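You operate a simulated robot arm through the tools that you are given. There is no shell and no other tool.

The job below is to be done with a simulated robot arm. You get a single attempt, and the scene is never put back.

JOB
Plug the mixer in and try it with two presses of pulse.
Fine: slide the socket cover open; plug into the cream-dot outlet with the socket switch off, then switch on; switch off after the presses.
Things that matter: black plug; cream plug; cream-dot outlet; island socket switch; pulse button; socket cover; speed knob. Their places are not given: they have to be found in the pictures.

It is judged by the outcome, as a careful person would: the job done as asked, and still so three seconds after it is handed in. It fails if anything else is knocked over, pushed out of place, dropped, spilled or broken. Lids that push on must go on centred and level and be pressed home; caps that screw on are set level and turned clockwise until they are tight.

ROBOT AND FRAMES
A 6-joint arm with a two-finger parallel gripper, fixed in place. Base frame: the origin is at the foot of the arm, x ahead of it, y to its left, z up; the work surface is at about z = 0. Lengths are in mm, angles in rad, forces in N, time in s.
With the tool pointing down near the work surface it reaches from about 140 to 580 mm from the base axis. Its first joint turns from -1.152 to 1.152 rad. Payload 2.1 kg.
The TCP is the grasp point between the finger pads, 30 mm short of the fingertips. In the tool frame z runs along the fingers and y along their closing line. Largest opening 94 mm; finger width 28, thickness 10; the body of the gripper, 50 by 96 mm, starts 55 mm behind the TCP.
Orientation is told as [roll, pitch, yaw] about the base's x, y, z axes, in that order, counted from this pose: with the fingers straight down and closing along the base's y, the tool's x points along the base's -x, its y along +y and its z along -z.

CONTROLS
- The arm moves only by the tool send_rows. Its argument "motion" is a list of rows, each a list of 6 numbers: the shift along the tool's x, y, z in mm, then the turn, a rotation vector about the tool's x, y, z in rad. In form: [[dx, dy, dz, ax, ay, az], ...]. A call has 1 to 20 rows; each row shifts and turns the commanded pose from where the row before left it, along the tool's axes as they then stand. "grip" is the finger opening in mm, from 0 to 94, set as the call begins (left out, the last holds). A row lasts 0.2 s, in which the tool goes at most 50 mm and 0.15 rad; a call with a longer step from one row to the next is refused whole, and so is a gripper value outside its range. A pose out of reach is approached as far as the arm can. The call stops where the force on the tool passes 90 N (or 10 N more than at its start, if that is more) or the arm is blocked; 0.2 s more then pass. The fingers move at their own pace (about 72 mm/s each) and stop on an object; they squeeze with about 39 N. The grip force told is the motor's: it shows also when the fingers shut on nothing. Time passes only in rows, and 0.2 s behind the last, so rows that do not move let the fingers close. It gives the time, the measured TCP pose, the force on the tool (base axes), the opening and the grip force at its end, in the units of the frame above (readings bear some noise), with the torque about the TCP (base axes, N m) and any sound that the robot's microphone picked up.
- Cameras (640 x 400 px; columns grow to the right, rows downward): "scene" is fixed at [64.2, -376.7, 494]; the picture's right is [0.71, -0.71, 0.00], its down [-0.33, -0.33, -0.88] and it looks along [0.62, 0.62, -0.47] (base axes); focal length 271 px, centre (320, 200). "wrist" rides on the gripper at [76, 14, -102] in the tool frame; the picture's right is [-0.18, 0.98, 0.00], its down [-0.75, -0.14, -0.64] and it looks along [-0.63, -0.12, 0.77] (tool axes); focal length 243 px, centre (320, 200).
- camera(camera): a new picture of that camera. It takes no simulated time.
- point_at(camera, pixels): for up to 12 pixels [column, row] of the newest picture of that camera ("zoom" is the newest enlarged one), the place [x, y, z] in the base frame of the surface seen there, good to about 3 mm. It takes no simulated time.
- enlarge(camera, box): a new picture of the part [left, top, right, bottom] of that camera's present view, enlarged. It takes no simulated time.
- job_done(): hands the job in; it is judged then, once.

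Open the gripper and draw the arm clear of the work before you hand the job in, unless the task says otherwise.

The tools are called after "Request:" as a command line: name --pt "numbers of a row" for each row, then --argument value for the rest, lists and objects as JSON in quotes. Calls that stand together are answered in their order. send_rows: Moves the arm, as the interface text tells. Its arguments: {"type":"object","properties":{"motion":{"type":"array"},"grip":{"type":"number"}},"required":["motion"]} The other tools are called the same way: camera (camera) takes a picture; point_at (camera, pixels) gives the place of the surface under pixels of a picture; enlarge (camera, box) takes an enlarged picture of a part of a camera's view; job_done () hands the job in.

At the start:

```text
t: 0.0
tool_pos: [290.4, 49.0, 385.6]
tool_rot: [-0.001, 0.0, 0.0]
ft_force: [-0.1, 0.6, 0.4]
wrist_torque: [0.02, 0.0, -0.02]
opening: 94.3
grasp_force: 0.0
```

scene: 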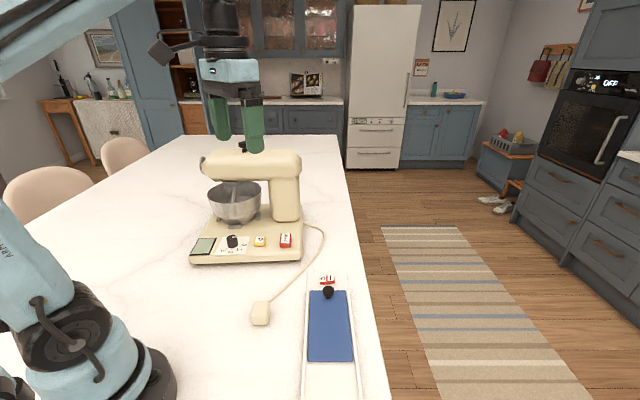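
wrist: 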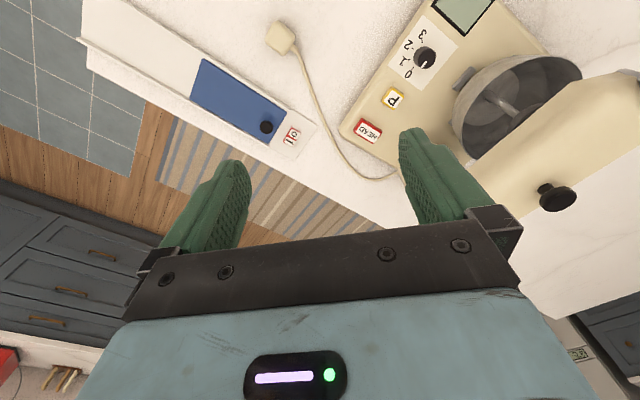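

The scene shows the mixer, its cream plug near (262,313), and the socket strip with a blue cover around (330,325). I'll enlarge these regions for detail.

Request:
enlarge --camera "scene" --box '[230, 260, 390, 400]'

Request:
enlarge --camera "wrist" --box '[80, 0, 340, 165]'

Request:
enlarge --camera "scene" --box '[180, 130, 340, 270]'

```text
2.86 times, centred on (310, 330) of scene
```

zoom: 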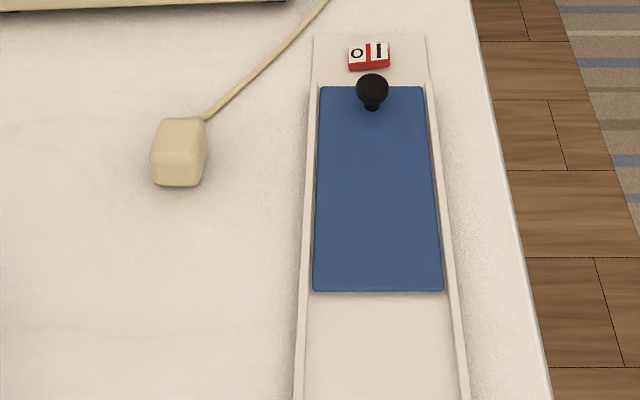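

```text
2.42 times, centred on (210, 82) of wrist
```

zoom: 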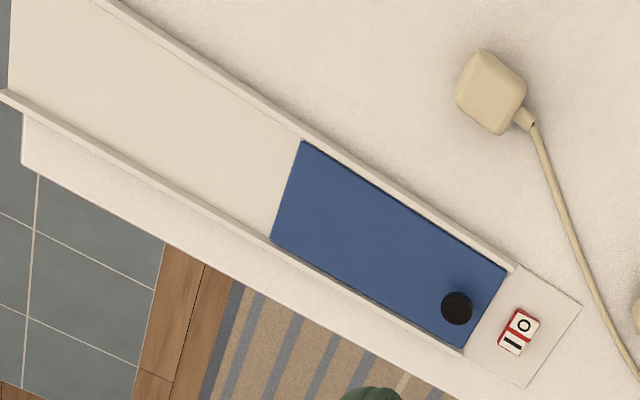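

```text
2.86 times, centred on (260, 200) of scene
```

zoom: 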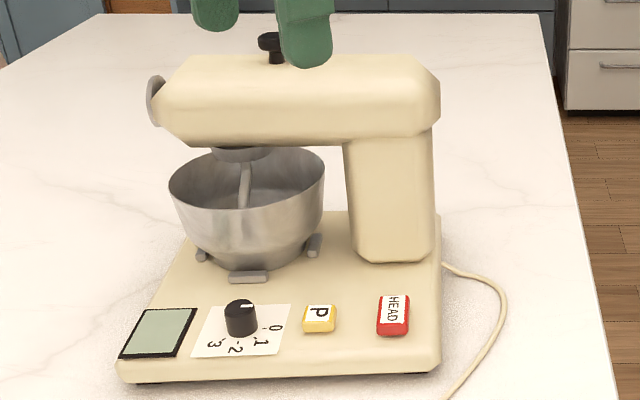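

I'll check the speed knob's pointer and get coordinates of the main things, starting with the knob close-up in the wrist view around (425,57).

Request:
enlarge --camera "wrist" --box '[340, 0, 500, 150]'

Request:
point_at --camera "scene" --pixels '[[328, 291], [322, 281], [331, 280], [312, 291], [347, 291], [309, 360], [353, 361], [262, 305], [261, 320], [232, 240], [260, 240], [286, 240]]'

Request:
point_at --camera "wrist" --pixels '[[266, 127], [289, 138], [295, 131], [281, 35], [271, 40], [293, 47], [425, 55], [392, 99], [368, 131], [204, 60], [192, 98], [285, 108]]'

```text
2.67 times, centred on (420, 75) of wrist
```

zoom: 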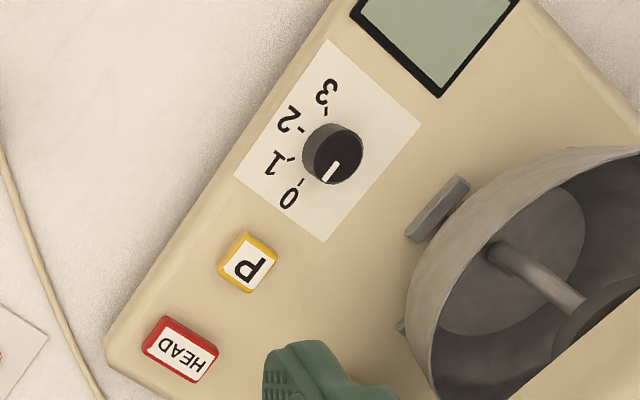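

```text
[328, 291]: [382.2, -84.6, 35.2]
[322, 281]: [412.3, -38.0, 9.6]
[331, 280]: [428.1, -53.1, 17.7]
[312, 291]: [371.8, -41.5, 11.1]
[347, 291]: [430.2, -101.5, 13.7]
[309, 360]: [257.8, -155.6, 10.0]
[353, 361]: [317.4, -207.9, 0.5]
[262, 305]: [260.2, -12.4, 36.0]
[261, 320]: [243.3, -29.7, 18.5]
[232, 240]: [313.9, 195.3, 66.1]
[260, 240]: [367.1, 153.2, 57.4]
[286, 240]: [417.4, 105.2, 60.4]
```

```text
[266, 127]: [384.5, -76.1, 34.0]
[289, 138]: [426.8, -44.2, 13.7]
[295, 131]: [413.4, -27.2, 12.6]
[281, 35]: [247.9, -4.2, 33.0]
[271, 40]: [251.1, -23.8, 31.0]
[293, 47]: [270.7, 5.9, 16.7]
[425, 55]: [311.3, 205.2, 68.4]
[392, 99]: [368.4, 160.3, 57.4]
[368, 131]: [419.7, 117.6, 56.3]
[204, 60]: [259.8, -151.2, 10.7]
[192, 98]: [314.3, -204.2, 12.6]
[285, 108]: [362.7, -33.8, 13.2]
```

The speed knob points at 0 and the P button is at about [368,157,57]. I'll move the wrist down for a closer look at the switch and cover.

Request:
send_rows --pt "-5 -9 28 0 0 0" --pt "-5 -9 28 0 0 0" --pt "-5 -9 28 0 0 0" --pt "-5 -9 28 0 0 0" --pt "-5 -9 28 0 0 0" --pt "-5 -9 28 0 0 0" --pt "-5 -9 28 0 0 0" --pt "-5 -9 28 0 0 0" --grip 60

Request:
camera --camera "wrist"

Request:
camera --camera "scene"

```text
t: 1.8
tool_pos: [329.4, -23.5, 161.1]
tool_rot: [0.0, 0.0, 0.002]
ft_force: [1.3, 0.0, -0.3]
wrist_torque: [0.0, 0.01, -0.04]
opening: 59.9
grasp_force: 0.1
```

```text
taken
```

wrist: 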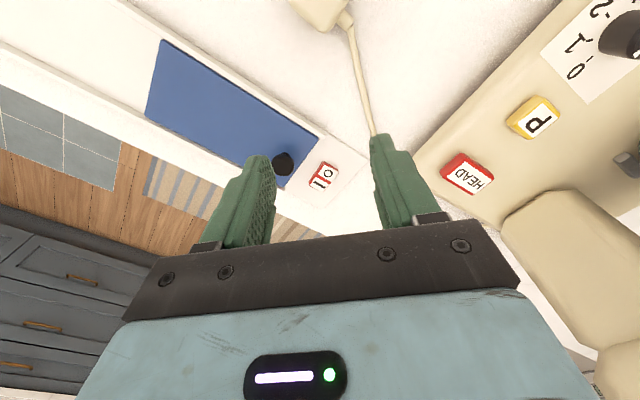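

```text
taken
```

scene: 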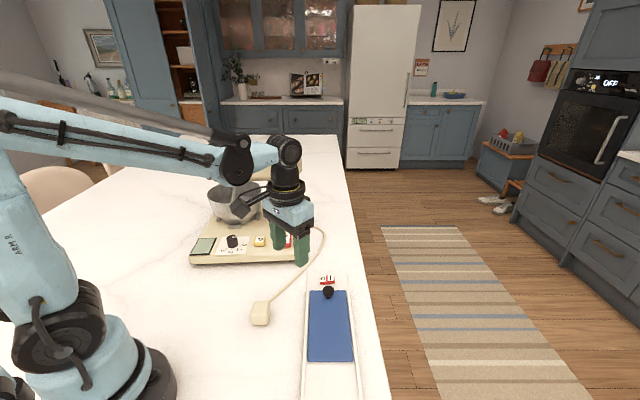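

The switch is at (323,175) in the wrist view; I'll enlarge it to see which side is raised.

Request:
enlarge --camera "wrist" --box '[260, 130, 380, 205]'

Request:
enlarge --camera "scene" --box '[300, 265, 360, 305]'

Request:
enlarge --camera "wrist" --box '[280, 0, 400, 75]'

```text
5.33 times, centred on (320, 168) of wrist
```

zoom: 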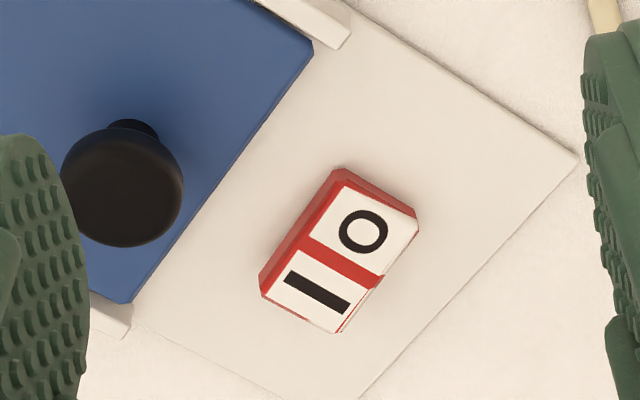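

```text
10.00 times, centred on (330, 285) of scene
```

zoom: 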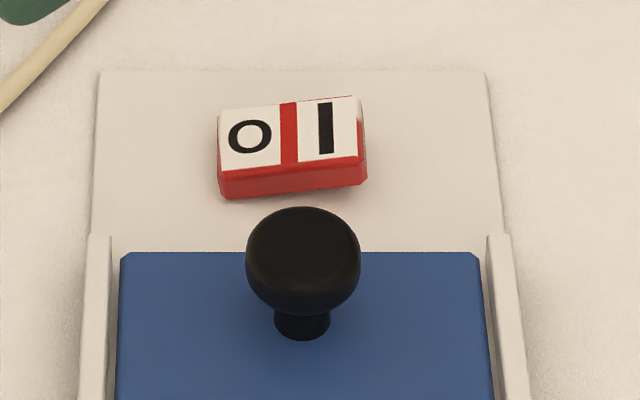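

```text
5.33 times, centred on (340, 38) of wrist
```

zoom: 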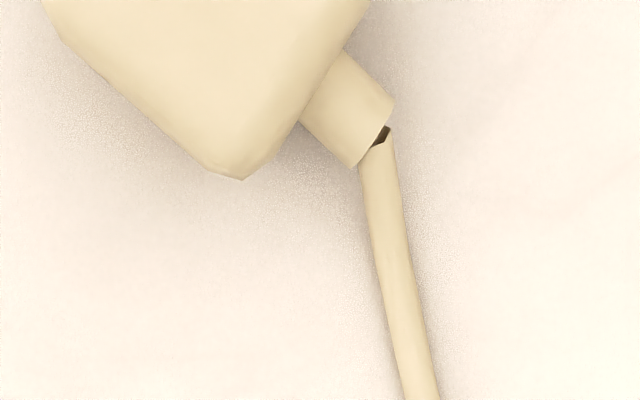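

The rocker's I side looks raised (O pressed → off). I'll measure the heights of both halves and of the cover knob in this zoom.

Request:
enlarge --camera "scene" --box '[300, 265, 360, 305]'

Request:
point_at --camera "zoom" --pixels '[[230, 120], [232, 155], [268, 118], [270, 155], [310, 115], [315, 150], [345, 105], [350, 145], [150, 130], [430, 130], [300, 220], [300, 250]]'

Request:
point_at --camera "wrist" --pixels '[[326, 171], [328, 175], [322, 182], [318, 184], [283, 162], [278, 162], [290, 162], [300, 150], [340, 160], [318, 196], [312, 143], [287, 187]]'

```text
10.00 times, centred on (330, 285) of scene
```

zoom: 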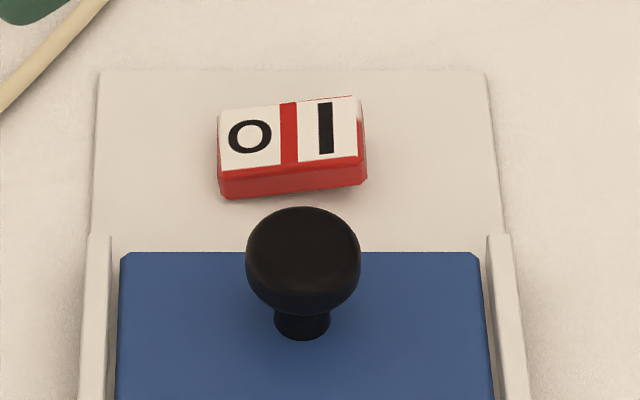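

```text
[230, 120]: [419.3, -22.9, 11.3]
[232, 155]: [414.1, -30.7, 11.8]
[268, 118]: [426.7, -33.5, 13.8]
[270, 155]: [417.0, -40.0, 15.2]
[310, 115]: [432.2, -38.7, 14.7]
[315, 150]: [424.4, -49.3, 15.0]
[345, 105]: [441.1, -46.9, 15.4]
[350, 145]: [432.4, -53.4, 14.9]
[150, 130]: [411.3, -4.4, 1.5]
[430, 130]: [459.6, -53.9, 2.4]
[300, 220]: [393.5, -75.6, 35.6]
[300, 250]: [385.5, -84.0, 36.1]
```

```text
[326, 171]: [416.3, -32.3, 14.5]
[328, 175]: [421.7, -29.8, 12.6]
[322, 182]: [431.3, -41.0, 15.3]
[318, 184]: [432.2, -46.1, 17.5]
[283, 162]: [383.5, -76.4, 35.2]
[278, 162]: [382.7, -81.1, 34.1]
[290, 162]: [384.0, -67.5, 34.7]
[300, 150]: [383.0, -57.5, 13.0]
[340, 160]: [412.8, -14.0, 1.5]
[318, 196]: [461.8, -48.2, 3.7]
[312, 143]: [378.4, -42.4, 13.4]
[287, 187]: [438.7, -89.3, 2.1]
```

Rocker O half is at ~[418,-32,12.5] and I half at ~[431,-45,16]: it's off. Cover knob centre is about [388,-78,26]. I'll turn the tool -45° so the fingers close along the slide direction and hover over the knob.

Request:
send_rows --pt "0 0 0 0 0 0.131" --pt "0 0 0 0 0 0.131" --pt "0 0 0 0 0 0.131" --pt "0 0 0 0 0 0.131" --pt "0 0 0 0 0 0.131" --pt "0 0 0 0 0 0.132" --pt "-20 0.7 0 0 0 0" --pt "-20 0.7 0 0 0 0" --pt "-20 0.7 0 0 0 0" --pt "-20 0.8 0 0 0 0" --pt "0 0 20 0 0 0" --pt "0 0 20 0 0 0" --grip 46

Request:
camera --camera "wrist"

Request:
camera --camera "scene"

```text
t: 4.4
tool_pos: [388.5, -78.2, 122.0]
tool_rot: [0.0, 0.0, -0.787]
ft_force: [0.0, -0.6, 0.7]
wrist_torque: [-0.02, 0.0, 0.02]
opening: 46.0
grasp_force: 0.0
```

```text
taken
```

wrist: 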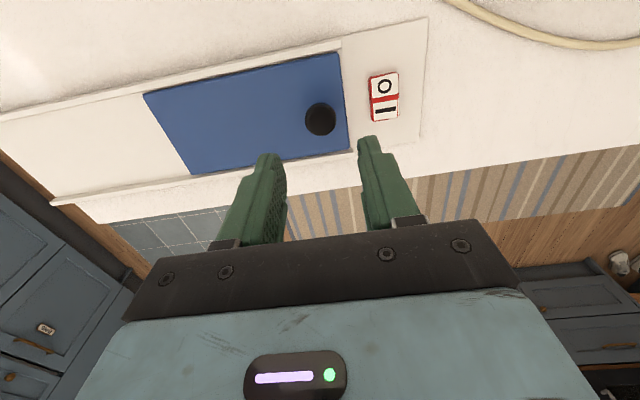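

```text
taken
```

scene: 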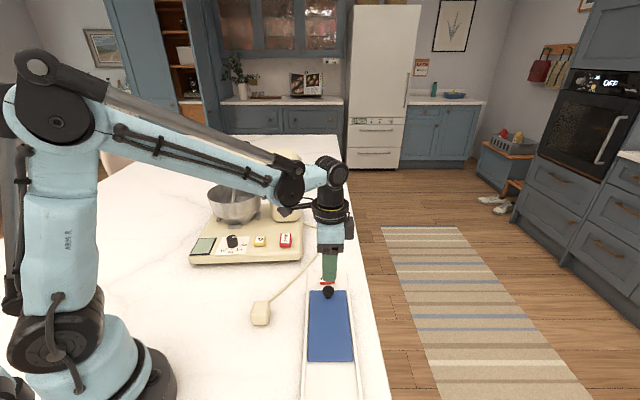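

The knob projects to within 1 mm of directly under the TCP. I'll descend to z≈47 and close on it.

Request:
send_rows --pt "0 0 20 0 0 0" --pt "0 0 20 0 0 0" --pt "0 0 15 0 0 0" --pt "0 0 10 0 0 0" --pt "0 0 9 0 0 0" --pt "0 0 0 0 0 0"

Request:
enlarge --camera "scene" --box '[280, 240, 380, 310]'

```text
t: 5.8
tool_pos: [390.0, -78.5, 46.7]
tool_rot: [0.0, -0.001, -0.787]
ft_force: [1.0, 0.1, 0.4]
wrist_torque: [0.01, -0.03, 0.01]
opening: 45.7
grasp_force: 0.1
```

```text
5.71 times, centred on (330, 275) of scene
```

zoom: 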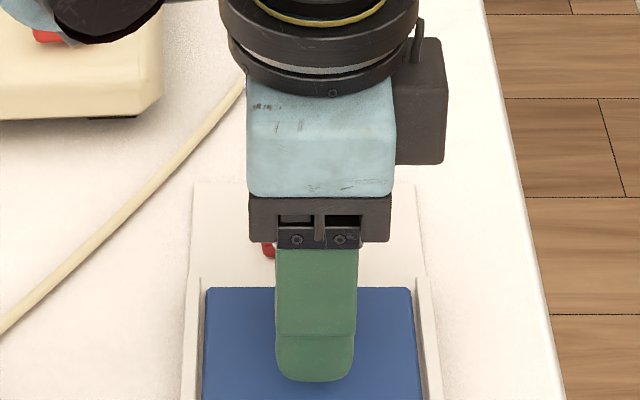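

The fingers straddle the knob with no contact force. I'll close on it now and check the readings.

Request:
send_rows --pt "0 0 0 0 0 0" --pt "0 0 0 0 0 0" --pt "0 0 0 0 0 0" --grip 15

```text
t: 6.6
tool_pos: [390.3, -78.8, 47.6]
tool_rot: [0.001, 0.0, -0.787]
ft_force: [1.0, 0.2, -6.3]
wrist_torque: [0.02, -0.04, 0.03]
opening: 24.9
grasp_force: 44.9
```

Gripped the knob at 24.9 mm opening. I'll drag it along -tool y (the slide direction) a short way and watch force.

Request:
send_rows --pt "0 -5 0 0 0 0" --pt "0 -10 0 0 0 0" --pt "0 -10 0 0 0 0" --pt "0 -10 0 0 0 0"

Request:
enlarge --camera "scene" --box '[260, 240, 400, 400]'

```text
t: 7.6
tool_pos: [364.7, -104.1, 47.1]
tool_rot: [0.002, -0.001, -0.788]
ft_force: [4.3, -2.3, 4.2]
wrist_torque: [-0.12, -0.13, -0.05]
opening: 25.1
grasp_force: 45.6
```

```text
2.50 times, centred on (330, 320) of scene
```

zoom: 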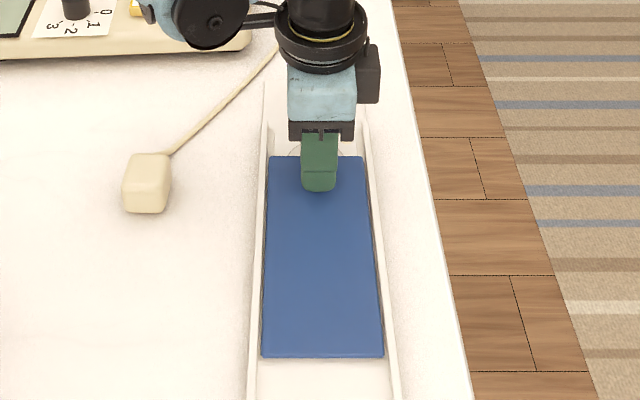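

The cover is sliding freely with low force. I'll continue another 100 mm.

Request:
send_rows --pt "0 -12 0 0 0 0" --pt "0 -12 0 0 0 0" --pt "0 -12 0 0 0 0" --pt "0 -12 0 0 0 0" --pt "0 -12 0 0 0 0" --pt "0 -12 0 0 0 0" --pt "0 -12 0 0 0 0" --pt "0 -12 0 0 0 0"

Request:
camera --camera "scene"

Request:
camera --camera "wrist"

```text
t: 9.4
tool_pos: [296.2, -169.4, 47.4]
tool_rot: [0.0, 0.0, -0.785]
ft_force: [2.4, -0.7, 25.1]
wrist_torque: [-0.06, -0.14, -0.02]
opening: 25.4
grasp_force: 45.0
```

```text
taken
```

scene: 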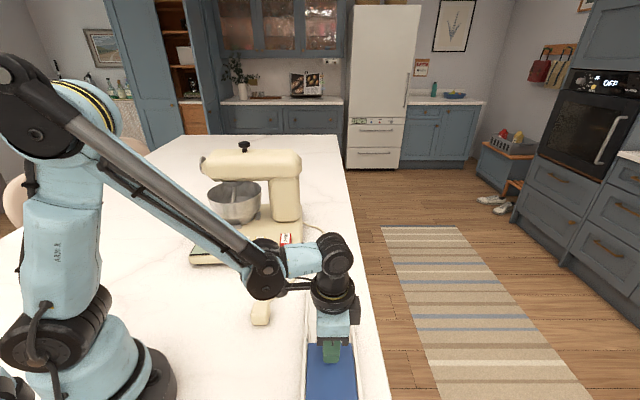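

```text
taken
```

wrist: 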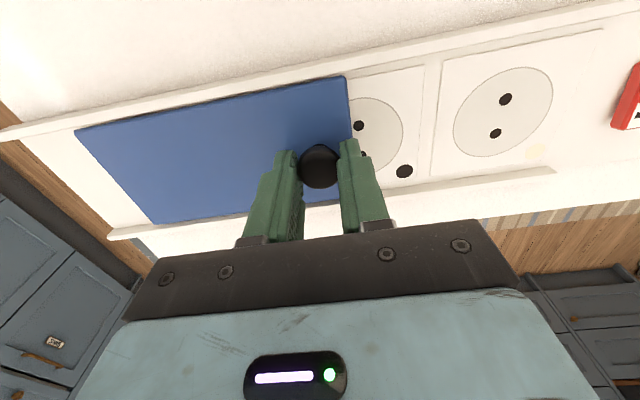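

Two round outlets are exposed: the black-dot one near (400,170) and one with a faint cream dot at (535,150) near the switch. I'll keep sliding the cover to its end in small steps.

Request:
send_rows --pt "0 -5 -0.5 0 0 0" --pt "0 -5 -0.5 0 0 0" --pt "0 -5 0 0 0 0" --pt "0 -5 0 0 0 0"

```text
t: 10.4
tool_pos: [281.7, -185.6, 48.3]
tool_rot: [0.001, -0.001, -0.786]
ft_force: [8.1, -5.4, -26.8]
wrist_torque: [0.03, -0.02, -0.05]
opening: 25.2
grasp_force: 44.9
```

Slid 152 mm so far; light side load. I'll drop 0.5 mm to relax the vertical load and continue in small steps.

Request:
send_rows --pt "0 -3 0.5 0 0 0" --pt "0 -3 0 0 0 0" --pt "0 -3 0 0 0 0"

Request:
camera --camera "wrist"

Request:
camera --camera "scene"

```text
t: 11.2
tool_pos: [275.8, -191.9, 47.8]
tool_rot: [0.0, -0.002, -0.789]
ft_force: [9.1, -8.1, -16.7]
wrist_torque: [-0.14, -0.1, -0.06]
opening: 25.1
grasp_force: 44.8
```

```text
taken
```

wrist: 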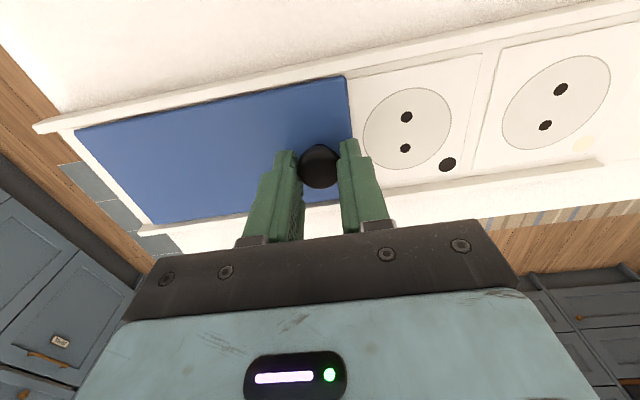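

```text
taken
```

scene: 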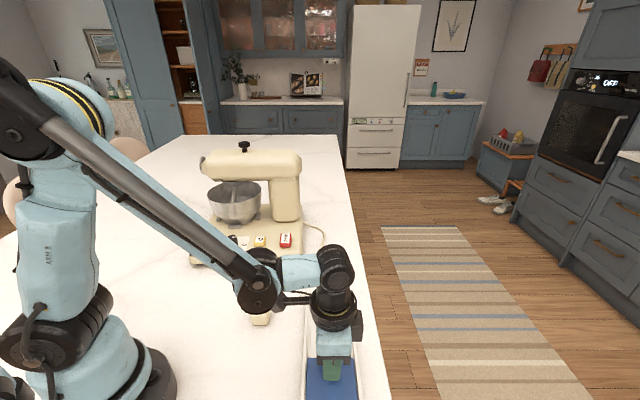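

The cover is clear of both outlets with no end-stop force yet. I'll nudge a bit further to see whether there's a stop.

Request:
send_rows --pt "0 -2 0.2 0 0 0" --pt "0 -2 0 0 0 0" --pt "0 -2 0 0 0 0" --pt "0 0 0 0 0 0"

```text
t: 12.2
tool_pos: [271.8, -197.5, 48.0]
tool_rot: [0.0, 0.0, -0.787]
ft_force: [7.9, -7.9, -32.0]
wrist_torque: [-0.24, -0.28, 0.0]
opening: 25.3
grasp_force: 44.7
```

No hard stop, but the cover is fully clear of the outlets (168 mm of travel). I'll relax the vertical load, release, and rise.

Request:
send_rows --pt "0 0 0.6 0 0 0" --pt "0 0 0 0 0 0"

Request:
send_rows --pt "0 0 0 0 0 0" --pt "0 0 0 0 0 0" --pt "0 0 -20 0 0 0" --pt "0 0 -30 0 0 0" --pt "0 0 -30 0 0 0" --pt "0 0 -30 0 0 0" --grip 46

Request:
camera --camera "wrist"

Request:
camera --camera "scene"

```text
t: 12.8
tool_pos: [271.1, -196.2, 48.0]
tool_rot: [0.0, 0.0, -0.789]
ft_force: [2.9, -3.8, 5.7]
wrist_torque: [-0.58, -0.56, -0.08]
opening: 25.1
grasp_force: 45.2
```

```text
t: 14.2
tool_pos: [270.8, -196.4, 158.5]
tool_rot: [-0.001, -0.001, -0.788]
ft_force: [-1.1, 0.0, 0.2]
wrist_torque: [0.04, -0.01, -0.01]
opening: 45.9
grasp_force: 0.0
```

```text
taken
```

wrist: 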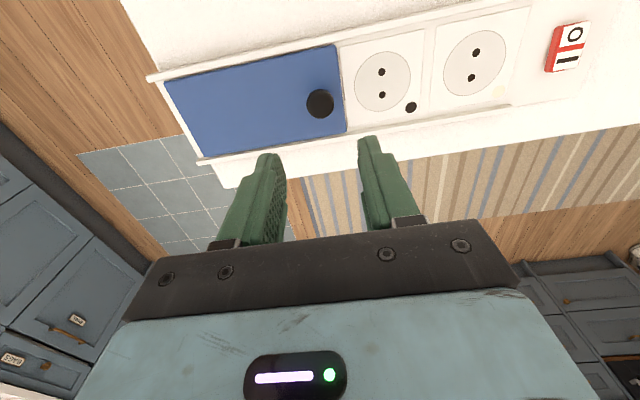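

```text
taken
```

scene: 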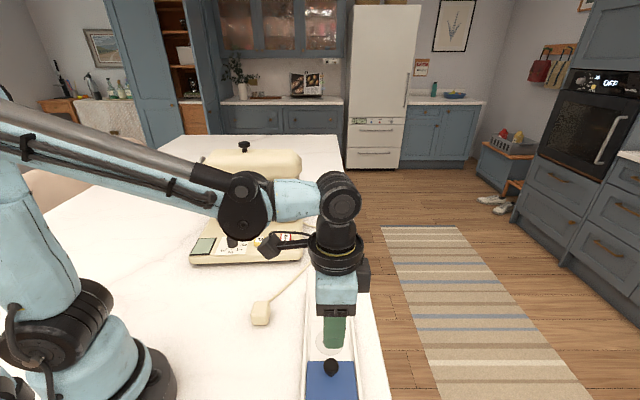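

The cover is fully open. Now I'll inspect the outlets near (475,65) and locate their holes and the dots.

Request:
enlarge --camera "wrist" --box '[330, 10, 610, 140]'

Request:
point_at --camera "wrist" --pixels '[[476, 53], [471, 76], [473, 64], [498, 92], [410, 107], [381, 72], [382, 95], [445, 63], [503, 62], [528, 10], [425, 108], [320, 103]]'

```text
2.29 times, centred on (470, 75) of wrist
```

zoom: 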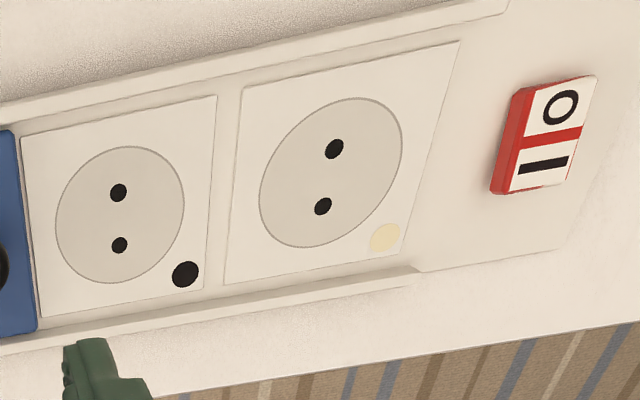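

```text
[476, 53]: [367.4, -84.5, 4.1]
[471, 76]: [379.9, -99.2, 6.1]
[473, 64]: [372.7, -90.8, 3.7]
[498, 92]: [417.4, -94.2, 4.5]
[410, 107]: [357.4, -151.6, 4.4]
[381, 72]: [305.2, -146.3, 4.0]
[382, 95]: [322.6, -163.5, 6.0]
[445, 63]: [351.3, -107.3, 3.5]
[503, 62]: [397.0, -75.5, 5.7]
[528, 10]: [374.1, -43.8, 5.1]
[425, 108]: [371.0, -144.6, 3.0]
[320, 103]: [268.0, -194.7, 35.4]
```

The cream-dot outlet centre is ~[373,-91,4] with holes along the cross direction, 19 mm apart. Now I'll look at the plug near scene (261,313).

Request:
enlarge --camera "scene" --box '[236, 285, 300, 335]'

Request:
point_at --camera "zoom" --pixels '[[200, 180], [280, 180], [250, 200], [200, 300], [260, 300], [310, 230], [330, 180], [345, 165], [225, 160], [180, 320], [300, 330], [180, 250]]'

```text
8.00 times, centred on (268, 310) of scene
```

zoom: 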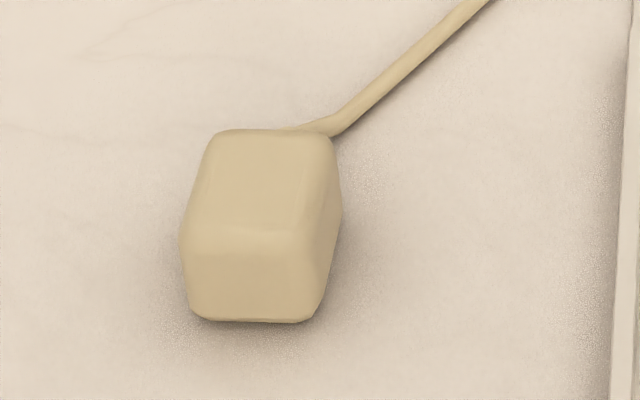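

```text
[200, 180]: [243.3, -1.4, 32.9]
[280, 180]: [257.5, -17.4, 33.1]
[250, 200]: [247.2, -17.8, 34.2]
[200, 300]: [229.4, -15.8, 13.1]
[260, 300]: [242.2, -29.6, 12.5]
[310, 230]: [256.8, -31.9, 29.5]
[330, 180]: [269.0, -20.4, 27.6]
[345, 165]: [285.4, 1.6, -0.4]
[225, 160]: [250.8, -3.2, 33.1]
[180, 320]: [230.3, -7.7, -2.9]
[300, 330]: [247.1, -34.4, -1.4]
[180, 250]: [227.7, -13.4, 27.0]
```

I'll move the wrist camera to view the plug from close range.

Request:
send_rows --pt "30.8 16.7 0 0 0 0" --pt "30.8 16.7 0 0 0 0" --pt "30.8 16.7 0 0 0 0" --pt "30.8 16.7 0 0 0 0" --pt "30.8 16.7 0 0 0 0" --pt "30.8 16.7 0 0 0 0" --pt "30.8 16.7 10 0 0 0" --pt "30.8 16.7 10 0 0 0"

Request:
camera --camera "wrist"

```text
t: 16.0
tool_pos: [191.4, 72.1, 137.6]
tool_rot: [0.0, 0.002, -0.786]
ft_force: [0.5, 0.6, -0.3]
wrist_torque: [0.0, 0.01, 0.02]
opening: 46.1
grasp_force: 0.0
```

```text
taken
```

wrist: 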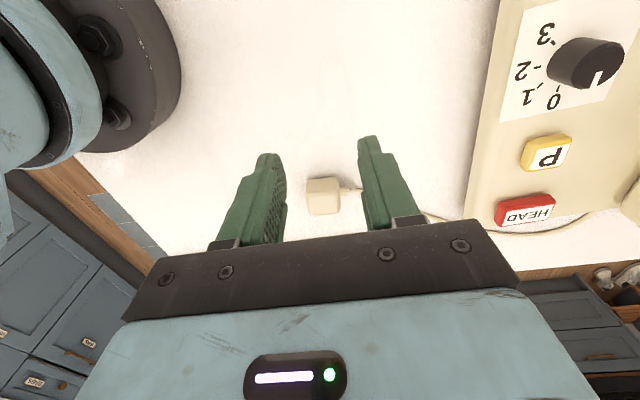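

The plug is visible at (323,196), cable boot to its right. I'll enlarge it.

Request:
enlarge --camera "wrist" --box '[280, 165, 376, 225]'

Request:
point_at --camera "zoom" --pixels '[[200, 130], [370, 110], [390, 230], [210, 250], [290, 180], [200, 290], [380, 290], [430, 170], [470, 190], [190, 200], [300, 100], [300, 240]]'

```text
6.67 times, centred on (328, 195) of wrist
```

zoom: 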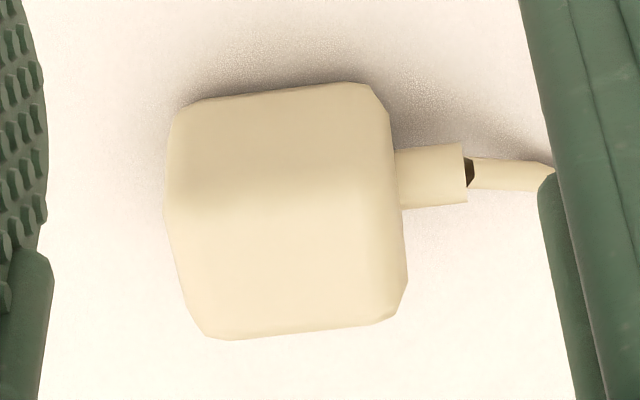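

```text
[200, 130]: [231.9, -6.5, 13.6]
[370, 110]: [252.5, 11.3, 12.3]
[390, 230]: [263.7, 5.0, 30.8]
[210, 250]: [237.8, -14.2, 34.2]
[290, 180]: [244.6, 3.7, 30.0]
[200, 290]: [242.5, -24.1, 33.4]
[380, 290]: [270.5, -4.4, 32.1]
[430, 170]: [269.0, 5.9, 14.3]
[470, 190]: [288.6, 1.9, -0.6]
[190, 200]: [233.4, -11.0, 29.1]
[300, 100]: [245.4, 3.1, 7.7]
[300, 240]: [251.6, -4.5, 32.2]
```

The plug is a rounded block about 40×34×34 mm aligned to the 45° strip frame, cable leaving along (+,+), and no prongs on any visible side, so they should be underneath. I'll move above it and turn the tool to +45° so the fingers close across it, clear of the cable boot.

Request:
send_rows --pt "-25.4 -4.1 0 0 0 0" --pt "-25.4 -4.1 0 0 0 0" --pt "-25.4 -4.1 0 0 0 0" --pt "-25.4 -4.0 0 0 0 0" --pt "0 0 0 0 0 -0.1427" --pt "0 0 0 0 0 -0.1427" --pt "0 0 0 0 0 -0.1427" --pt "0 0 0 0 0 -0.1427" --pt "0 0 0 0 0 -0.1427" --pt "0 0 0 0 0 -0.1427" --pt "0 0 0 0 0 -0.1427" --pt "0 0 0 0 0 -0.1427" --pt "0 0 0 0 0 -0.1427" --pt "0 0 0 0 0 -0.1427" --pt "0 0 0 0 0 -0.1427" --pt "0 0 0 0 0 0" --grip 60

Request:
camera --camera "wrist"

Request:
camera --camera "scene"

```text
t: 19.4
tool_pos: [252.4, -9.6, 136.7]
tool_rot: [0.0, 0.0, 0.787]
ft_force: [0.2, -0.2, 0.9]
wrist_torque: [0.01, -0.03, -0.04]
opening: 59.8
grasp_force: 0.1
```

```text
taken
```

wrist: 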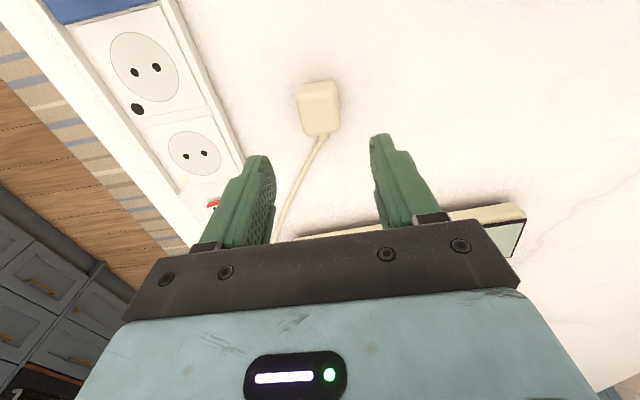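

```text
taken
```

scene: 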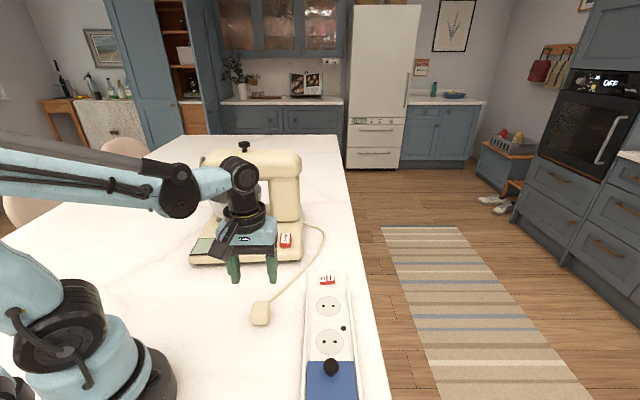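

The plug is at (319,107) in the wrist view, nearly under the TCP. I'll enlarge it to measure its centre and alignment.

Request:
enlarge --camera "wrist" --box '[264, 70, 376, 140]'

Request:
enlarge --camera "scene" --box '[300, 260, 370, 385]'

```text
5.71 times, centred on (320, 105) of wrist
```

zoom: 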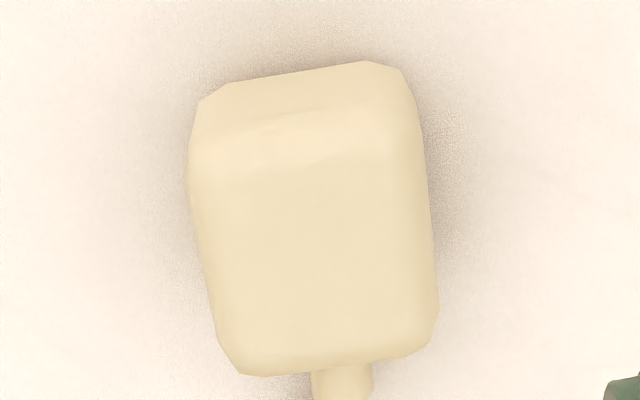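

```text
3.20 times, centred on (335, 322) of scene
```

zoom: 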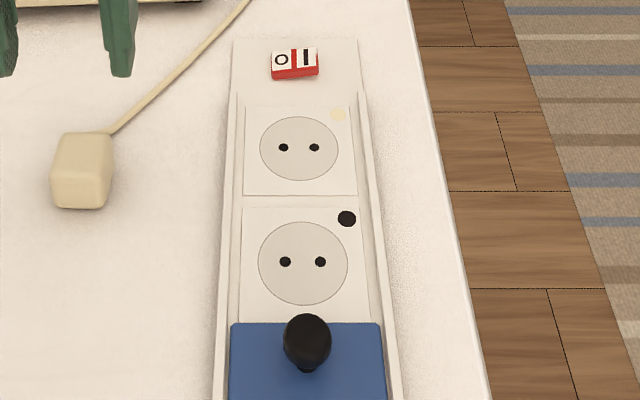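

The plug is centred about (0,-1.4) mm in the tool frame and rotated ~0.045 rad. I'll align, descend with tips to z≈8, straddling it.

Request:
send_rows --pt "0 -1.4 10 0 0 0.045" --pt "0 0 20 0 0 0" --pt "0 0 20 0 0 0" --pt "0 0 20 0 0 0" --pt "0 0 15 0 0 0" --pt "0 0 8 0 0 0" --pt "0 0 5 0 0 0" --pt "0 0 0 0 0 0"

Request:
enlarge --camera "scene" --box '[210, 250, 310, 340]'

Request:
camera --camera "wrist"

```text
t: 21.2
tool_pos: [254.0, -11.2, 39.6]
tool_rot: [-0.001, -0.001, 0.737]
ft_force: [0.0, -0.2, 1.0]
wrist_torque: [0.0, -0.02, 0.0]
opening: 60.3
grasp_force: 0.2
```

```text
4.44 times, centred on (260, 295) of scene
```

zoom: 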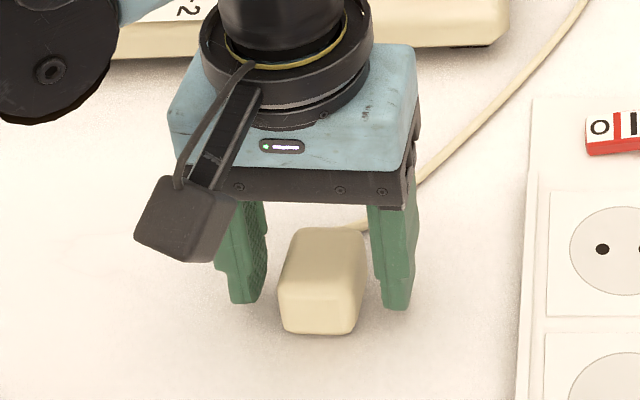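

```text
taken
```

wrist: 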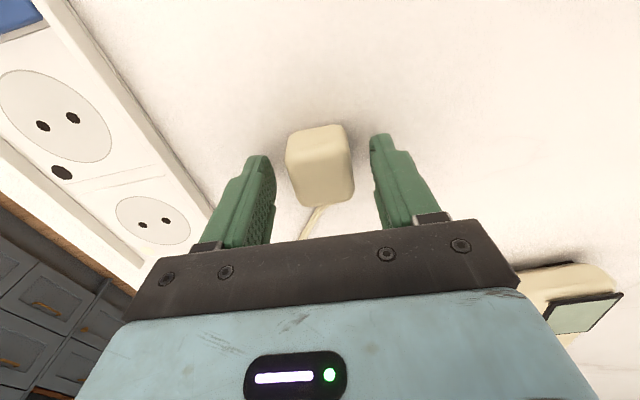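

Fingers straddle the plug. I'll enlarge the wrist view to check the plug's fore-aft centring before closing.

Request:
enlarge --camera "wrist" --box '[240, 110, 400, 230]'

Request:
point_at --camera "zoom" --pixels '[[200, 150], [250, 90], [320, 70], [380, 60], [310, 130], [250, 260], [280, 310], [330, 300], [420, 280], [400, 200], [330, 200], [320, 270]]'

```text
3.33 times, centred on (320, 170) of wrist
```

zoom: 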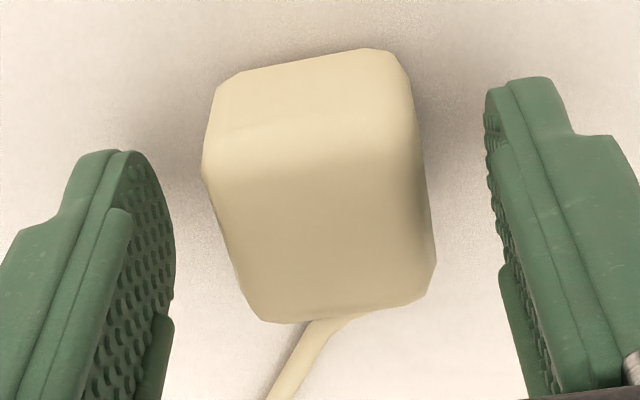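

```text
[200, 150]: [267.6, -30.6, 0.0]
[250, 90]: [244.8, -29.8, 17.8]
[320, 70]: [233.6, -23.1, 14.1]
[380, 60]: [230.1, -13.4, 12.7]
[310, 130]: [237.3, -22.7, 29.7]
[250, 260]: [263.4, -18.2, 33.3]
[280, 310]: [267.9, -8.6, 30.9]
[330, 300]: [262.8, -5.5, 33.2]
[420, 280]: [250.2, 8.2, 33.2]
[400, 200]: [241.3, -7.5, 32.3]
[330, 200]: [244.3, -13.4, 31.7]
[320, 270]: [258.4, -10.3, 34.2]
```

The plug is centred between the fingers. I'll trim yaw slightly and close on it.

Request:
send_rows --pt "0 0 1 0 0 -0.03" --pt "0 0 0 0 0 0"

Request:
send_rows --pt "0 0 0 0 0 0" --pt "0 0 0 0 0 0" --pt "0 0 0 0 0 0" --grip 22

```text
t: 21.8
tool_pos: [253.8, -11.2, 38.3]
tool_rot: [0.0, 0.002, 0.77]
ft_force: [-0.9, -0.1, 0.0]
wrist_torque: [0.01, 0.01, 0.01]
opening: 59.8
grasp_force: 0.1
```

```text
t: 22.6
tool_pos: [253.2, -11.7, 38.8]
tool_rot: [0.003, 0.001, 0.771]
ft_force: [-0.8, -0.4, 26.8]
wrist_torque: [0.02, 0.06, -0.04]
opening: 35.1
grasp_force: 39.3
```

Gripped at 35.1 mm. I'll lift slowly about 70 mm and look at the underside.

Request:
send_rows --pt "0 0 -3 0 0 0" --pt "0 0 -7 0 0 0" --pt "0 0 -15 0 0 0" --pt "0 0 -15 0 0 0" --pt "0 0 -15 0 0 0" --pt "0 0 -15 0 0 0" --pt "0 0 0 0 0 0"

Request:
enlarge --camera "scene" --box '[190, 220, 320, 330]'

Request:
camera --camera "wrist"

```text
t: 24.2
tool_pos: [252.8, -11.6, 107.3]
tool_rot: [0.001, 0.0, 0.769]
ft_force: [-0.8, 0.0, -0.3]
wrist_torque: [0.02, 0.03, -0.02]
opening: 22.0
grasp_force: 0.0
```

```text
3.64 times, centred on (255, 275) of scene
```

zoom: 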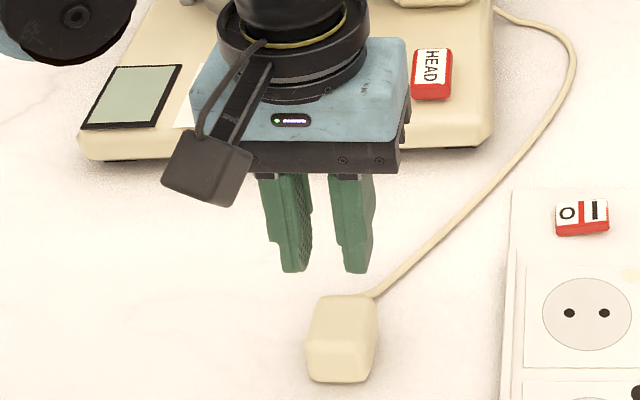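

```text
taken
```

wrist: 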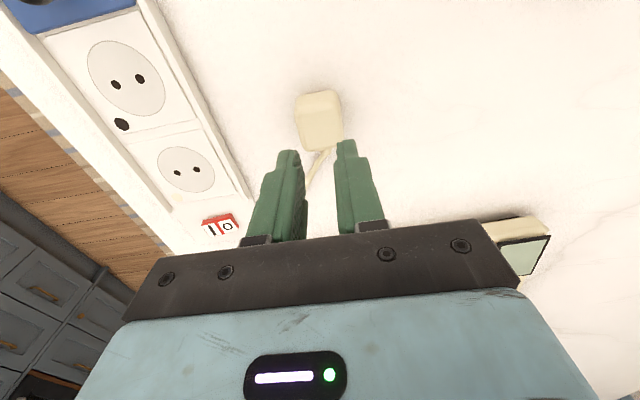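

The plug slipped out (opening went to 22) and stayed in place at scene (260,313); the pads only caught its rounded upper part. I'll check its position again and regrip lower.

Request:
send_rows --pt "0 0 0 0 0 0" --pt "0 0 0 0 0 0" --grip 60

Request:
enlarge --camera "wrist" --box '[256, 70, 384, 165]'

Request:
enlarge --camera "scene" --box '[236, 285, 300, 335]'

```text
t: 24.8
tool_pos: [253.6, -10.4, 108.6]
tool_rot: [-0.001, -0.001, 0.771]
ft_force: [0.5, 0.1, 0.3]
wrist_torque: [0.0, -0.03, 0.01]
opening: 60.1
grasp_force: 0.0
```

```text
4.21 times, centred on (320, 118) of wrist
```

zoom: 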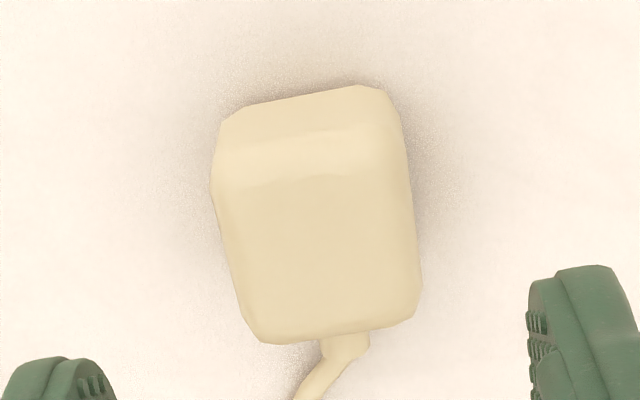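

```text
8.00 times, centred on (268, 310) of scene
```

zoom: 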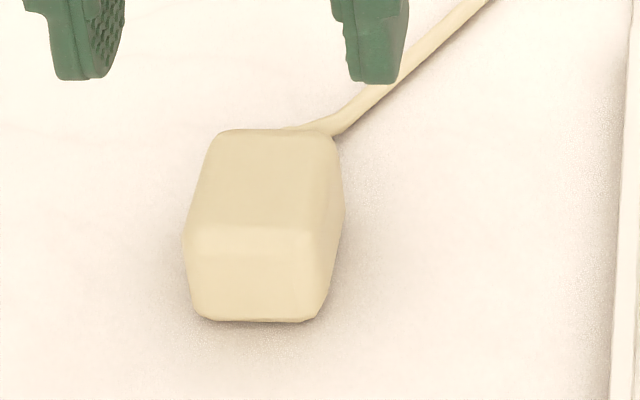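

The plug is now aligned with the tool and centred within ~0.5 mm. I'll descend so the tips reach z≈3 and grip it lower.

Request:
send_rows --pt "0 -0.5 20 0 0 0" --pt "0 0 20 0 0 0" --pt "0 0 15 0 0 0" --pt "0 0 10 0 0 0" --pt "0 0 6 0 0 0" --pt "0 0 4 0 0 0" --pt "0 0 0 0 0 0"

```text
t: 26.4
tool_pos: [252.8, -11.6, 31.9]
tool_rot: [-0.002, 0.001, 0.77]
ft_force: [0.6, 0.1, -0.9]
wrist_torque: [0.03, 0.02, 0.01]
opening: 59.9
grasp_force: 0.1
```

Request:
send_rows --pt "0 0 -0.5 0 0 0" --pt "0 0 0 0 0 0" --pt "0 0 0 0 0 0" --pt "0 0 0 0 0 0" --grip 15

Request:
enlarge --camera "scene" --box '[210, 250, 310, 340]'

```text
t: 27.4
tool_pos: [253.1, -12.0, 34.2]
tool_rot: [0.001, 0.0, 0.769]
ft_force: [-0.2, 0.1, 0.4]
wrist_torque: [0.0, 0.02, -0.02]
opening: 39.5
grasp_force: 39.2
```

```text
4.44 times, centred on (260, 295) of scene
```

zoom: 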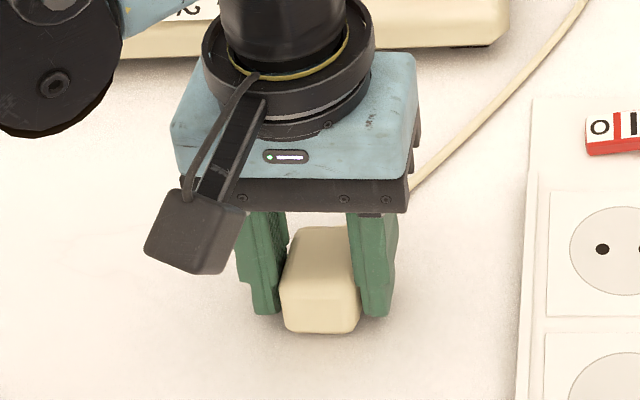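

Now gripped at 39.5 mm with no vertical reaction — a proper hold on the wide part. I'll lift slowly.

Request:
send_rows --pt "0 0 -3 0 0 0" --pt "0 0 -5 0 0 0" --pt "0 0 -8 0 0 0" --pt "0 0 0 0 0 0"

Request:
enlarge --camera "scene" --box '[210, 250, 310, 340]'

```text
t: 28.4
tool_pos: [252.6, -12.6, 49.7]
tool_rot: [0.0, -0.001, 0.77]
ft_force: [0.3, -0.9, -0.3]
wrist_torque: [-0.01, 0.01, -0.02]
opening: 39.6
grasp_force: 38.6
```

```text
4.44 times, centred on (260, 295) of scene
```

zoom: 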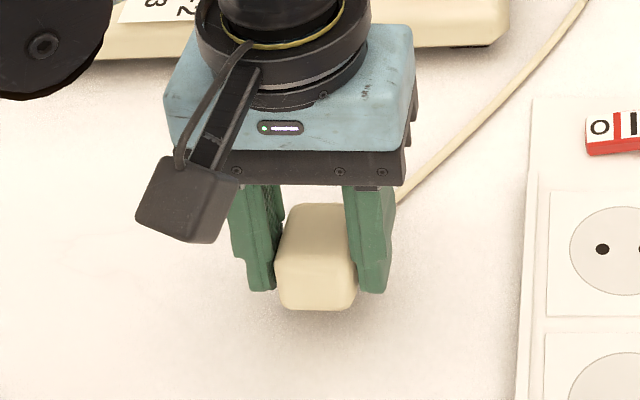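

The plug is held and lifting. I'll raise it further (about 80 mm more) and view its underside.

Request:
send_rows --pt "0 0 -12 0 0 0" --pt "0 0 -15 0 0 0" --pt "0 0 -15 0 0 0" --pt "0 0 -15 0 0 0" --pt "0 0 -15 0 0 0" --pt "0 0 -8 0 0 0" --pt "0 0 0 0 0 0"

Request:
enlarge --camera "scene" --box '[200, 190, 320, 290]'

Request:
camera --camera "wrist"

Request:
camera --camera "scene"

```text
t: 30.0
tool_pos: [253.7, -12.2, 130.1]
tool_rot: [0.002, 0.0, 0.77]
ft_force: [0.9, -0.5, -0.3]
wrist_torque: [0.04, -0.02, 0.01]
opening: 39.7
grasp_force: 38.8
```

```text
4.00 times, centred on (260, 240) of scene
```

zoom: 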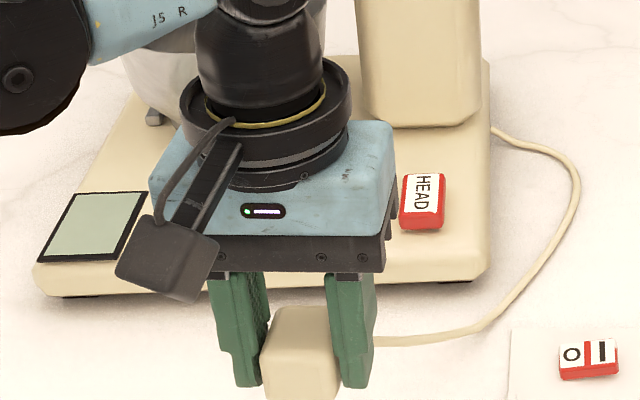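

```text
taken
```

wrist: 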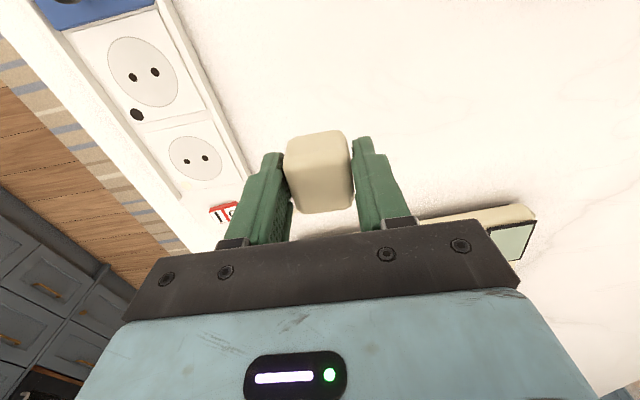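

```text
taken
```

scene: 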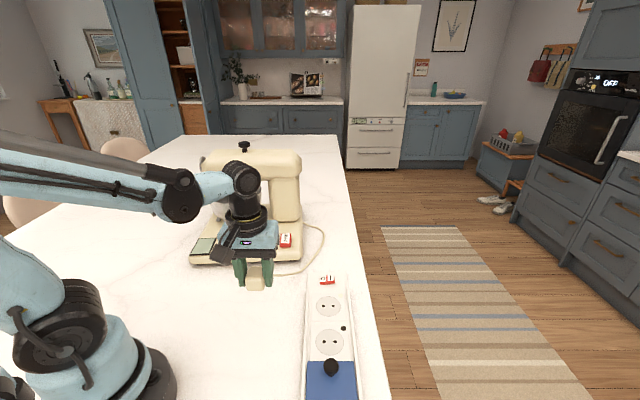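

The plug is held. I'll zoom on it from the scene camera to see the prongs underneath.

Request:
enlarge --camera "scene" --box '[224, 245, 288, 305]'

Request:
enlarge --camera "wrist" --box '[240, 110, 400, 230]'

```text
6.67 times, centred on (256, 275) of scene
```

zoom: 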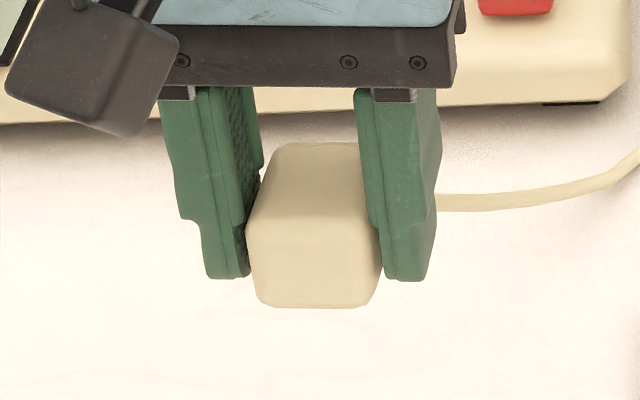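

```text
3.33 times, centred on (320, 170) of wrist
```

zoom: 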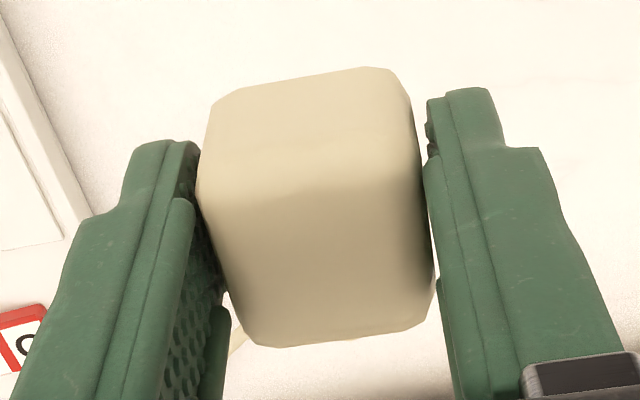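

The underside isn't visible from here. I'll tilt the tool about its closing axis so the plug's bottom turns toward the scene camera, to check the prong orientation.

Request:
send_rows --pt "0 0 -10 0 0 0" --pt "0 0 -10 0 0 0" --pt "0 0 0 0 0.1 0" --pt "0 0 0 0 0.1 0" --pt "0 0 0 0 0.1 0" --pt "0 0 0 0 0.1 0" --pt "0 0 0 0 0.1 0" --pt "0 0 0 0 0.1 0" --pt "0 0 0 0 0 0"

Request:
camera --camera "scene"

Request:
camera --camera "wrist"

```text
t: 32.0
tool_pos: [254.3, -13.2, 150.1]
tool_rot: [-0.004, 0.542, 0.769]
ft_force: [0.9, 0.2, -1.2]
wrist_torque: [0.0, 0.03, 0.01]
opening: 39.5
grasp_force: 38.7
out of reach, approached as far as the arm can: row 8
```

```text
taken
```

scene: 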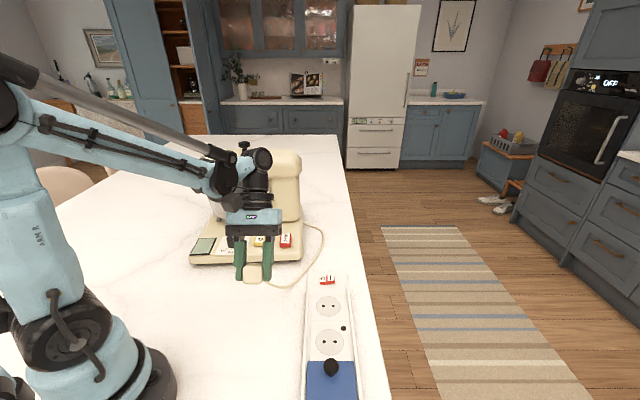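

```text
taken
```

wrist: 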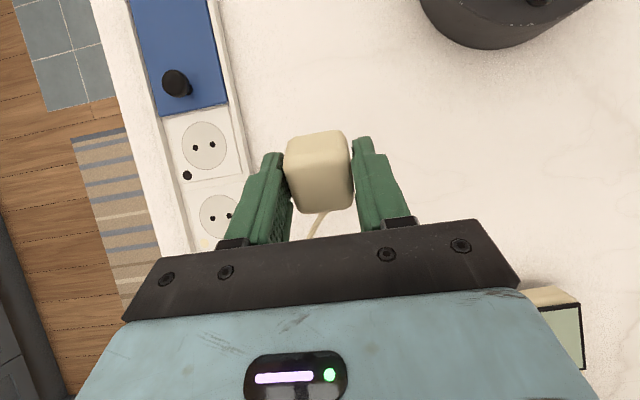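

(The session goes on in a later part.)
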